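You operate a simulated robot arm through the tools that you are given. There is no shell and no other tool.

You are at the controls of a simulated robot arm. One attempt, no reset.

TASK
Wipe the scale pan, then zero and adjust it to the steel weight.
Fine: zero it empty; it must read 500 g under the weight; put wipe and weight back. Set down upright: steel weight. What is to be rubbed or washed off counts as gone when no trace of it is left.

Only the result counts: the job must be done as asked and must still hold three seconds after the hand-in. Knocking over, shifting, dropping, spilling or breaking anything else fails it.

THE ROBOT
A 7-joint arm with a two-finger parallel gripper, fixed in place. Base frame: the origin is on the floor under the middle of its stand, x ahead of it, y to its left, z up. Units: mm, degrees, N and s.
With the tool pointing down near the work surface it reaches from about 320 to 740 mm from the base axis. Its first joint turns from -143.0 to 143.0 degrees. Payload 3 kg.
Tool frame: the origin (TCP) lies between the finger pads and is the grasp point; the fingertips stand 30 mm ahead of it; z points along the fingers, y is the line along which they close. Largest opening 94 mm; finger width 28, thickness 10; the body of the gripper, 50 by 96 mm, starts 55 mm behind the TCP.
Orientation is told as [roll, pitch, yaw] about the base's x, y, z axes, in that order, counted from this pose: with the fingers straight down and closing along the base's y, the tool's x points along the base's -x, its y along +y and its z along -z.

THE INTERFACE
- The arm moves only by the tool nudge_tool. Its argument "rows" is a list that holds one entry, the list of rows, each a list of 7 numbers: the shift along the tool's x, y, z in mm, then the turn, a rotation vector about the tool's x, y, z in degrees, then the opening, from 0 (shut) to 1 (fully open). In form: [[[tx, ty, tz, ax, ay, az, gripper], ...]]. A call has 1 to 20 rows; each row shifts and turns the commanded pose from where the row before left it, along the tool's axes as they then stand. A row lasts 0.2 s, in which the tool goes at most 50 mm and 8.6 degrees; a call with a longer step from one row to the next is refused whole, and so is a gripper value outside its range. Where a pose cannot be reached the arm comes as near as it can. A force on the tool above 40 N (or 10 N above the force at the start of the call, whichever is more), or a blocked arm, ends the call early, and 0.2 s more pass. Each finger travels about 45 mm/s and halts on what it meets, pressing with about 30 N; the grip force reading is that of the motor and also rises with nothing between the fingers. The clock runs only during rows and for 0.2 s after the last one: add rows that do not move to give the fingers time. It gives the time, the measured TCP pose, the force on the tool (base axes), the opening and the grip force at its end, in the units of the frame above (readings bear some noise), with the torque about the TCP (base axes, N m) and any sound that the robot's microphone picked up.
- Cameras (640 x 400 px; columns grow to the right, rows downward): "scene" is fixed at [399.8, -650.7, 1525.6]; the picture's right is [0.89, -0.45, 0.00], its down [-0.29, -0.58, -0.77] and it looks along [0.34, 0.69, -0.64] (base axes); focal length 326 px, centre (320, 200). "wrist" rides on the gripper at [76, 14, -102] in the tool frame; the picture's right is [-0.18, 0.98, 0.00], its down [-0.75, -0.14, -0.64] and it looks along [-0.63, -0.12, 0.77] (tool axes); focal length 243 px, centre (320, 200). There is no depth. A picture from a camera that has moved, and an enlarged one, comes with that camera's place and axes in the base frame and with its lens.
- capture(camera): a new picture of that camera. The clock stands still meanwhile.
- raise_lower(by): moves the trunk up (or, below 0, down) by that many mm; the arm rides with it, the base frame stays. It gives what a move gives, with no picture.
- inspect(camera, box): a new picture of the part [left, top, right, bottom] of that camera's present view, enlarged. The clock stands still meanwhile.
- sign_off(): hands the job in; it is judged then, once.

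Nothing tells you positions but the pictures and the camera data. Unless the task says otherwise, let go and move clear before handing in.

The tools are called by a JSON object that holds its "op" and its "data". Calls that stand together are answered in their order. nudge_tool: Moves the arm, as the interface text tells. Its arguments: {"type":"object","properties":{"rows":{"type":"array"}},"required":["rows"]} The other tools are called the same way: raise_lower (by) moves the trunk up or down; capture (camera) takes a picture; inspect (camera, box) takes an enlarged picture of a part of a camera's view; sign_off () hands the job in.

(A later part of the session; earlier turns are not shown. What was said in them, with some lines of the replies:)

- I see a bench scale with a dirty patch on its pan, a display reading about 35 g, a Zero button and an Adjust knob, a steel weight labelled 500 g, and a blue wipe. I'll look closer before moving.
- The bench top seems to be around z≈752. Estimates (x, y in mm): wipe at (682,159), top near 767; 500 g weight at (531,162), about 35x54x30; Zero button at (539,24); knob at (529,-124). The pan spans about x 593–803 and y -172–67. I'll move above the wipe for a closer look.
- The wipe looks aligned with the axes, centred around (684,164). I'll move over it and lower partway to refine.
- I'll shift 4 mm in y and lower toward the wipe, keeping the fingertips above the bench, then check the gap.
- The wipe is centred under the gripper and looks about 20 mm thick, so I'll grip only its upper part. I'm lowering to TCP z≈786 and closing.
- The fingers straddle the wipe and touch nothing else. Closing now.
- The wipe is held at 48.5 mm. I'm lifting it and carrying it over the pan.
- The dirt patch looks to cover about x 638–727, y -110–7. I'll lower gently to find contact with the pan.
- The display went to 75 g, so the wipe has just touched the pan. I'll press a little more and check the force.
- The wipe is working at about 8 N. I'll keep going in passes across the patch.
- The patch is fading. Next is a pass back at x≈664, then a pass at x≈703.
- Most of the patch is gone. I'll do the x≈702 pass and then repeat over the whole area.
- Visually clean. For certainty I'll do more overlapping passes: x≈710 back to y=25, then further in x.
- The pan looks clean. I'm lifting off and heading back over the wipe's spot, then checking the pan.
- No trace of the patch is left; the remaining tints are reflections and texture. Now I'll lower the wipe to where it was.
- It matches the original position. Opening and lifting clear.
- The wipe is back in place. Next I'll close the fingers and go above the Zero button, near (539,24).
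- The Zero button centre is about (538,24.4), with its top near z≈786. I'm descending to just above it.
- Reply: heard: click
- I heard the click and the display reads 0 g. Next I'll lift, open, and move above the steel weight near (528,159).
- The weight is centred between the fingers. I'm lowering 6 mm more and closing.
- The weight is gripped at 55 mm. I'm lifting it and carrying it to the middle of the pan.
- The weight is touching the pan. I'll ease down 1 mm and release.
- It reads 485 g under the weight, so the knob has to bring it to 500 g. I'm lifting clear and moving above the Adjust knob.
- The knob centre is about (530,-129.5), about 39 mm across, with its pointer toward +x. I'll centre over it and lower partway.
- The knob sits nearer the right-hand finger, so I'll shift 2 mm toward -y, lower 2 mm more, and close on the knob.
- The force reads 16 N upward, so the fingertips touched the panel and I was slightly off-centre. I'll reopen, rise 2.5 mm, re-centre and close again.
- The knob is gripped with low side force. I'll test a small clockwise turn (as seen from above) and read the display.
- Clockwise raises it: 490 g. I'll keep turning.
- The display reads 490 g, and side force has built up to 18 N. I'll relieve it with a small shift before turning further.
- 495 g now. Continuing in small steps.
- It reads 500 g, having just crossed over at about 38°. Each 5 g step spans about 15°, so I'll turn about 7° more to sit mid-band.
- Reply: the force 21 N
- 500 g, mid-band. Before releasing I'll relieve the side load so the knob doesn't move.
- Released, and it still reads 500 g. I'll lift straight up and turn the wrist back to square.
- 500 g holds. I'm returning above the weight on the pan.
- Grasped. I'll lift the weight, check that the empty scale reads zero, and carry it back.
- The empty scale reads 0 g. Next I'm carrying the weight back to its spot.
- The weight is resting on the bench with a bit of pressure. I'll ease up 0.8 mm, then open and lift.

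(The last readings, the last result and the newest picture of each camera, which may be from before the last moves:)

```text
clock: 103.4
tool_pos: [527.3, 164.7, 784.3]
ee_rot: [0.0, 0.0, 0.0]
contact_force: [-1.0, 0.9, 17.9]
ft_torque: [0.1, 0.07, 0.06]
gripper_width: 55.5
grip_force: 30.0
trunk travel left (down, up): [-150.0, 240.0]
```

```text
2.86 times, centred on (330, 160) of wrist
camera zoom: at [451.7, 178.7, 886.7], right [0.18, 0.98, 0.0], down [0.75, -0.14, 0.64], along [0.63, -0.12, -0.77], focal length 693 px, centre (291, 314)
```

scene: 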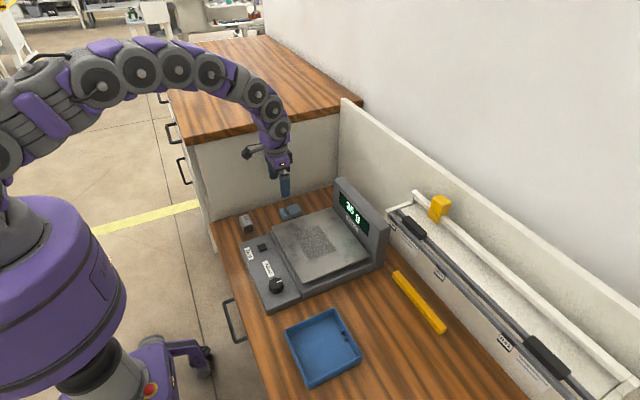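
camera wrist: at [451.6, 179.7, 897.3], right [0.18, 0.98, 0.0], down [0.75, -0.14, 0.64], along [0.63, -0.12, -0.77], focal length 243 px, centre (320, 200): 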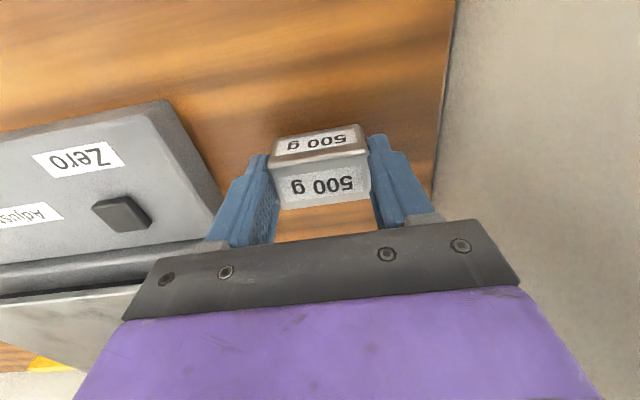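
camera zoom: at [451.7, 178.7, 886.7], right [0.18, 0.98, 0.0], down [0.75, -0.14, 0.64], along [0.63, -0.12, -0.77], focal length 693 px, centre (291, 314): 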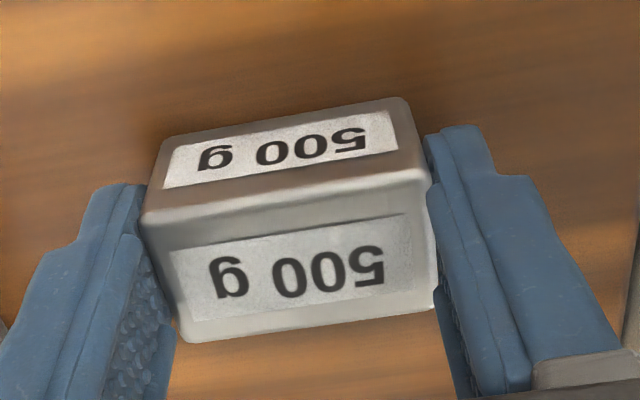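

{"op": "nudge_tool", "data": {"rows": [[[0, 0, -0.7, 0, 0, 0, 0.3], [0, 0, 0, 0, 0, 0, 0.3], [0, 0, 0, 0, 0, 0, 0.3]]]}}

{"op": "inspect", "data": {"camera": "scene", "box": [228, 200, 273, 235]}}

```text
clock: 104.2
tool_pos: [527.7, 166.3, 784.2]
ee_rot: [-0.1, 0.0, 0.1]
contact_force: [-1.4, 2.8, 3.9]
ft_torque: [0.3, -0.09, 0.08]
gripper_width: 55.7
grip_force: 29.8
trunk travel left (down, up): [-150.0, 240.0]
```

```text
11.43 times, centred on (250, 218) of scene
camera zoom: at [399.8, -650.7, 1525.6], right [0.89, -0.45, 0.0], down [-0.29, -0.58, -0.77], along [0.34, 0.69, -0.64], focal length 3723 px, centre (1114, 0)
```

zoom: 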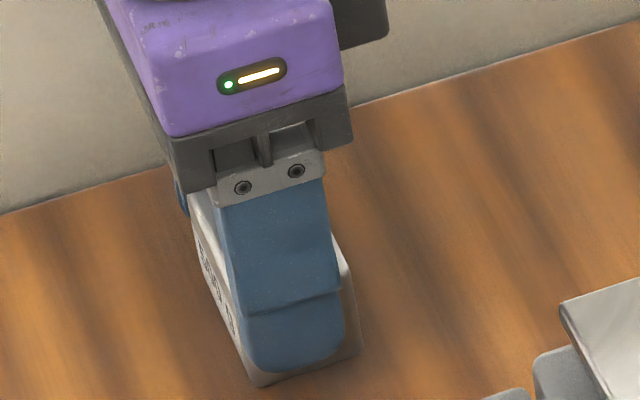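

The force is down to about 4 N, so the weight is sitting lightly on the bench. I'll open and lift clear.

{"op": "nudge_tool", "data": {"rows": [[[0, 0, 0, 0, 0, 0, 0.62], [0, 0, 0, 0, 0, 0, 0.75], [0, 0, 0, 0, 0, 0, 0.9], [0, 0, 0, 0, 0, 0, 0.95], [0, 0, 0, 0, 0, 0, 0.95], [0, 0, -5, 0, 0, 0, 0.95], [0, 0, -15, 0, 0, 0, 0.95], [0, 0, -25, 0, 0, 0, 0.95], [0, 0, -25, 0, 0, 0, 0.95], [0, 0, -25, 0, 0, 0, 0.95], [0, 0, -25, 0, 0, 0, 0.95], [0, 0, 0, 0, 0, 0, 0.95], [0, 0, 0, 0, 0, 0, 0.95]]]}}

{"op": "inspect", "data": {"camera": "scene", "box": [230, 195, 320, 255]}}

{"op": "inspect", "data": {"camera": "scene", "box": [220, 170, 400, 310]}}

{"op": "capture", "data": {"camera": "wrist"}}

```text
clock: 107.0
tool_pos: [527.7, 164.2, 903.3]
ee_rot: [-0.1, 0.0, -0.1]
contact_force: [-0.3, 0.4, 0.5]
ft_torque: [0.03, -0.01, -0.02]
gripper_width: 89.3
grip_force: 0.1
trunk travel left (down, up): [-150.0, 240.0]
```

```text
6.67 times, centred on (275, 225) of scene
camera zoom: at [399.8, -650.7, 1525.6], right [0.89, -0.45, 0.0], down [-0.29, -0.58, -0.77], along [0.34, 0.69, -0.64], focal length 2172 px, centre (620, 33)
```

zoom: 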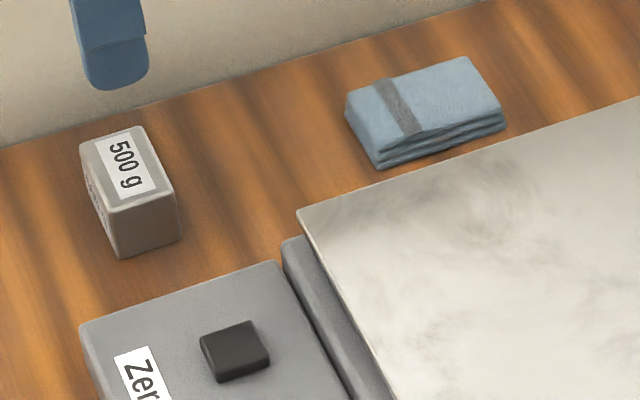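

```text
2.86 times, centred on (310, 240) of scene
camera zoom: at [399.8, -650.7, 1525.6], right [0.89, -0.45, 0.0], down [-0.29, -0.58, -0.77], along [0.34, 0.69, -0.64], focal length 931 px, centre (349, 86)
```

zoom: 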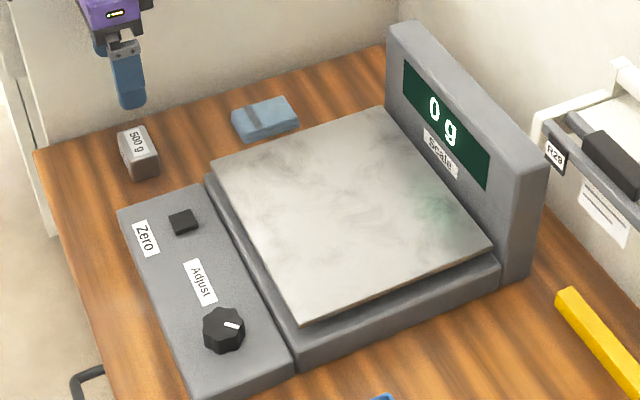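

```text
taken
camera wrist: at [452.1, 177.0, 1006.5], right [0.18, 0.98, 0.0], down [0.75, -0.14, 0.64], along [0.63, -0.12, -0.77], focal length 243 px, centre (320, 200)
```

wrist: 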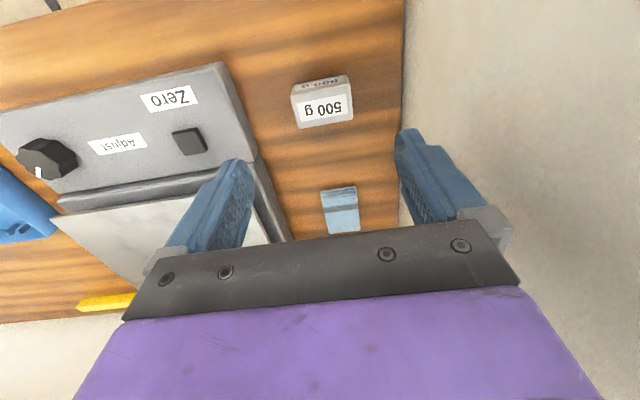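

The weight and wipe are back where they started, and the empty scale reads 0 g. One last close check of the pan for leftover dirt before handing in.

{"op": "inspect", "data": {"camera": "scene", "box": [270, 205, 375, 285]}}

{"op": "nudge_tool", "data": {"rows": [[[0, -10, -20, 0, 0, 0, 0.95], [0, -20, -20, 0, 0, 0, 0.95], [0, -25, -20, 0, 0, 0, 0.95], [-5, -25, -20, 0, 0, 0, 0.95], [-10, -25, -20, 0, 0, 0, 0.95], [-10, -25, -20, 0, 0, 0, 0.95], [-10, -20, -20, 0, 0, 0, 0.95], [0, 0, -20, 0, 0, 0, 0.95], [0, 0, 0, 0, 0, 0, 0.95], [0, 0, 0, 0, 0, 0, 0.95]]]}}

{"op": "capture", "data": {"camera": "wrist"}}

{"op": "inspect", "data": {"camera": "wrist", "box": [140, 0, 440, 240]}}

{"op": "capture", "data": {"camera": "scene"}}

```text
5.00 times, centred on (322, 245) of scene
camera zoom: at [399.8, -650.7, 1525.6], right [0.89, -0.45, 0.0], down [-0.29, -0.58, -0.77], along [0.34, 0.69, -0.64], focal length 1629 px, centre (308, -25)
```

zoom: 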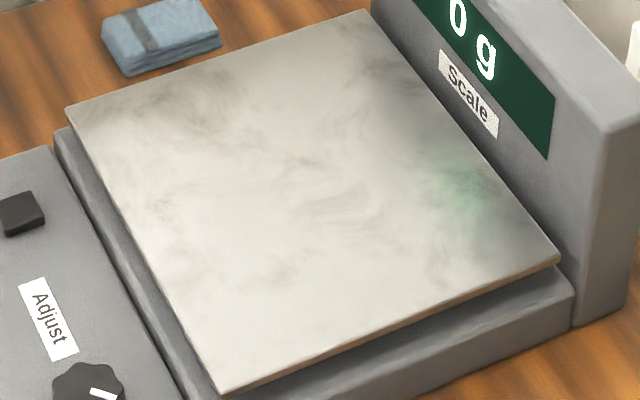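

```text
clock: 109.2
tool_pos: [561.7, 16.6, 1064.8]
ee_rot: [0.0, 0.0, 0.0]
contact_force: [-0.1, -0.3, -0.6]
ft_torque: [-0.03, 0.02, -0.02]
gripper_width: 89.2
grip_force: 0.0
trunk travel left (down, up): [-150.0, 240.0]
```

```text
taken
camera wrist: at [486.4, 29.1, 1168.6], right [0.18, 0.98, 0.0], down [0.75, -0.14, 0.64], along [0.63, -0.12, -0.77], focal length 243 px, centre (320, 200)
```

wrist: 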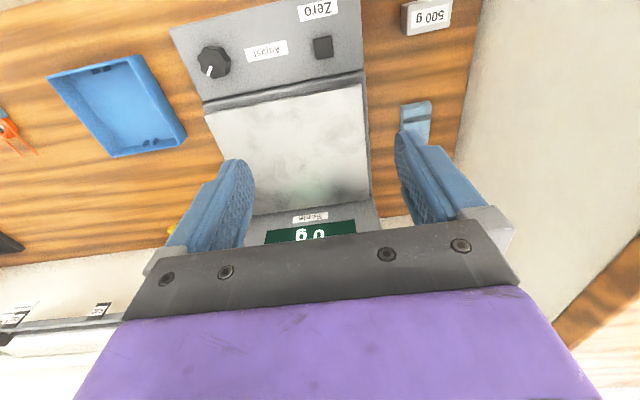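

```text
1.67 times, centred on (290, 120) of wrist
camera zoom: at [486.4, 29.1, 1168.6], right [0.18, 0.98, 0.0], down [0.75, -0.14, 0.64], along [0.63, -0.12, -0.77], focal length 404 px, centre (370, 333)
```

zoom: 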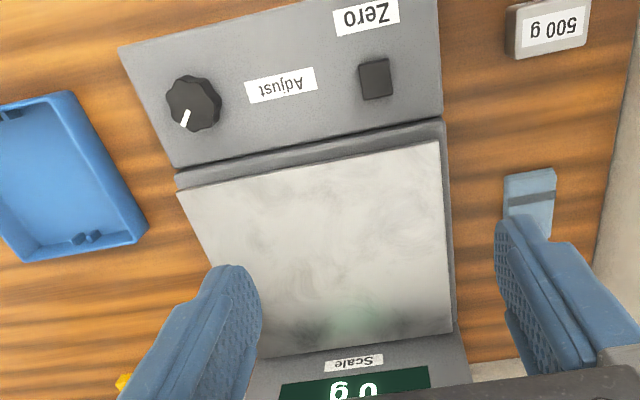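

```text
taken
```

scene: 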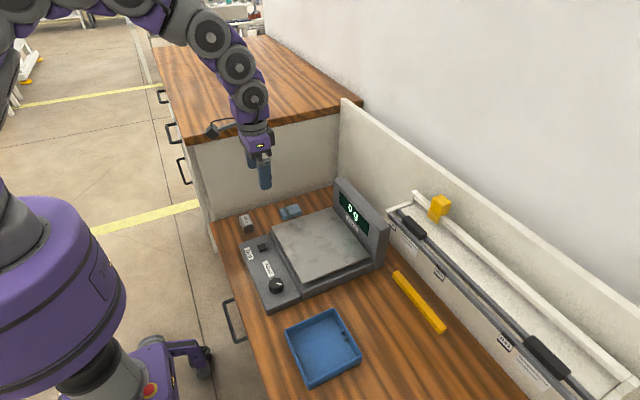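

The pan is clean with no trace of the patch, and the empty scale reads 0 g after showing 500 g under the weight. The wipe and the upright weight are back in their places, the arm is clear, and I'm handing in.

{"op": "sign_off", "data": {}}

```text
The job is handed in.
```

The scale pan is wiped, zeroed and adjusted, and I've handed the job in; I have no verdict back on it.

- **Pan:** I wiped the grey patch off in several overlapping passes. The last close pictures show no trace of it. The faint mottling that remains looks like the pan's own finish and reflections, because wiping over it changed nothing.
- **Zero:** I pressed Zero with the pan empty, heard the click, and the display went from 35 g to 0 g. It still read 0 g at the end.
- **Adjust:** The steel weight first read 485 g. I turned the knob clockwise about 46 degrees, and it then read 500 g with the gripper off both the weight and the knob. The display moves in 5 g steps, so I set the knob near the middle of the 500 g step rather than at its edge.
- **Wipe and weight:** Both are back in their starting places as far as the camera shows, with the weight upright. The gripper is empty, open and clear of the bench.

When I first gripped the knob, the fingertips touched the front panel at about 16 N. I backed off and gripped again. I saw no damage, and nothing else was moved or knocked.
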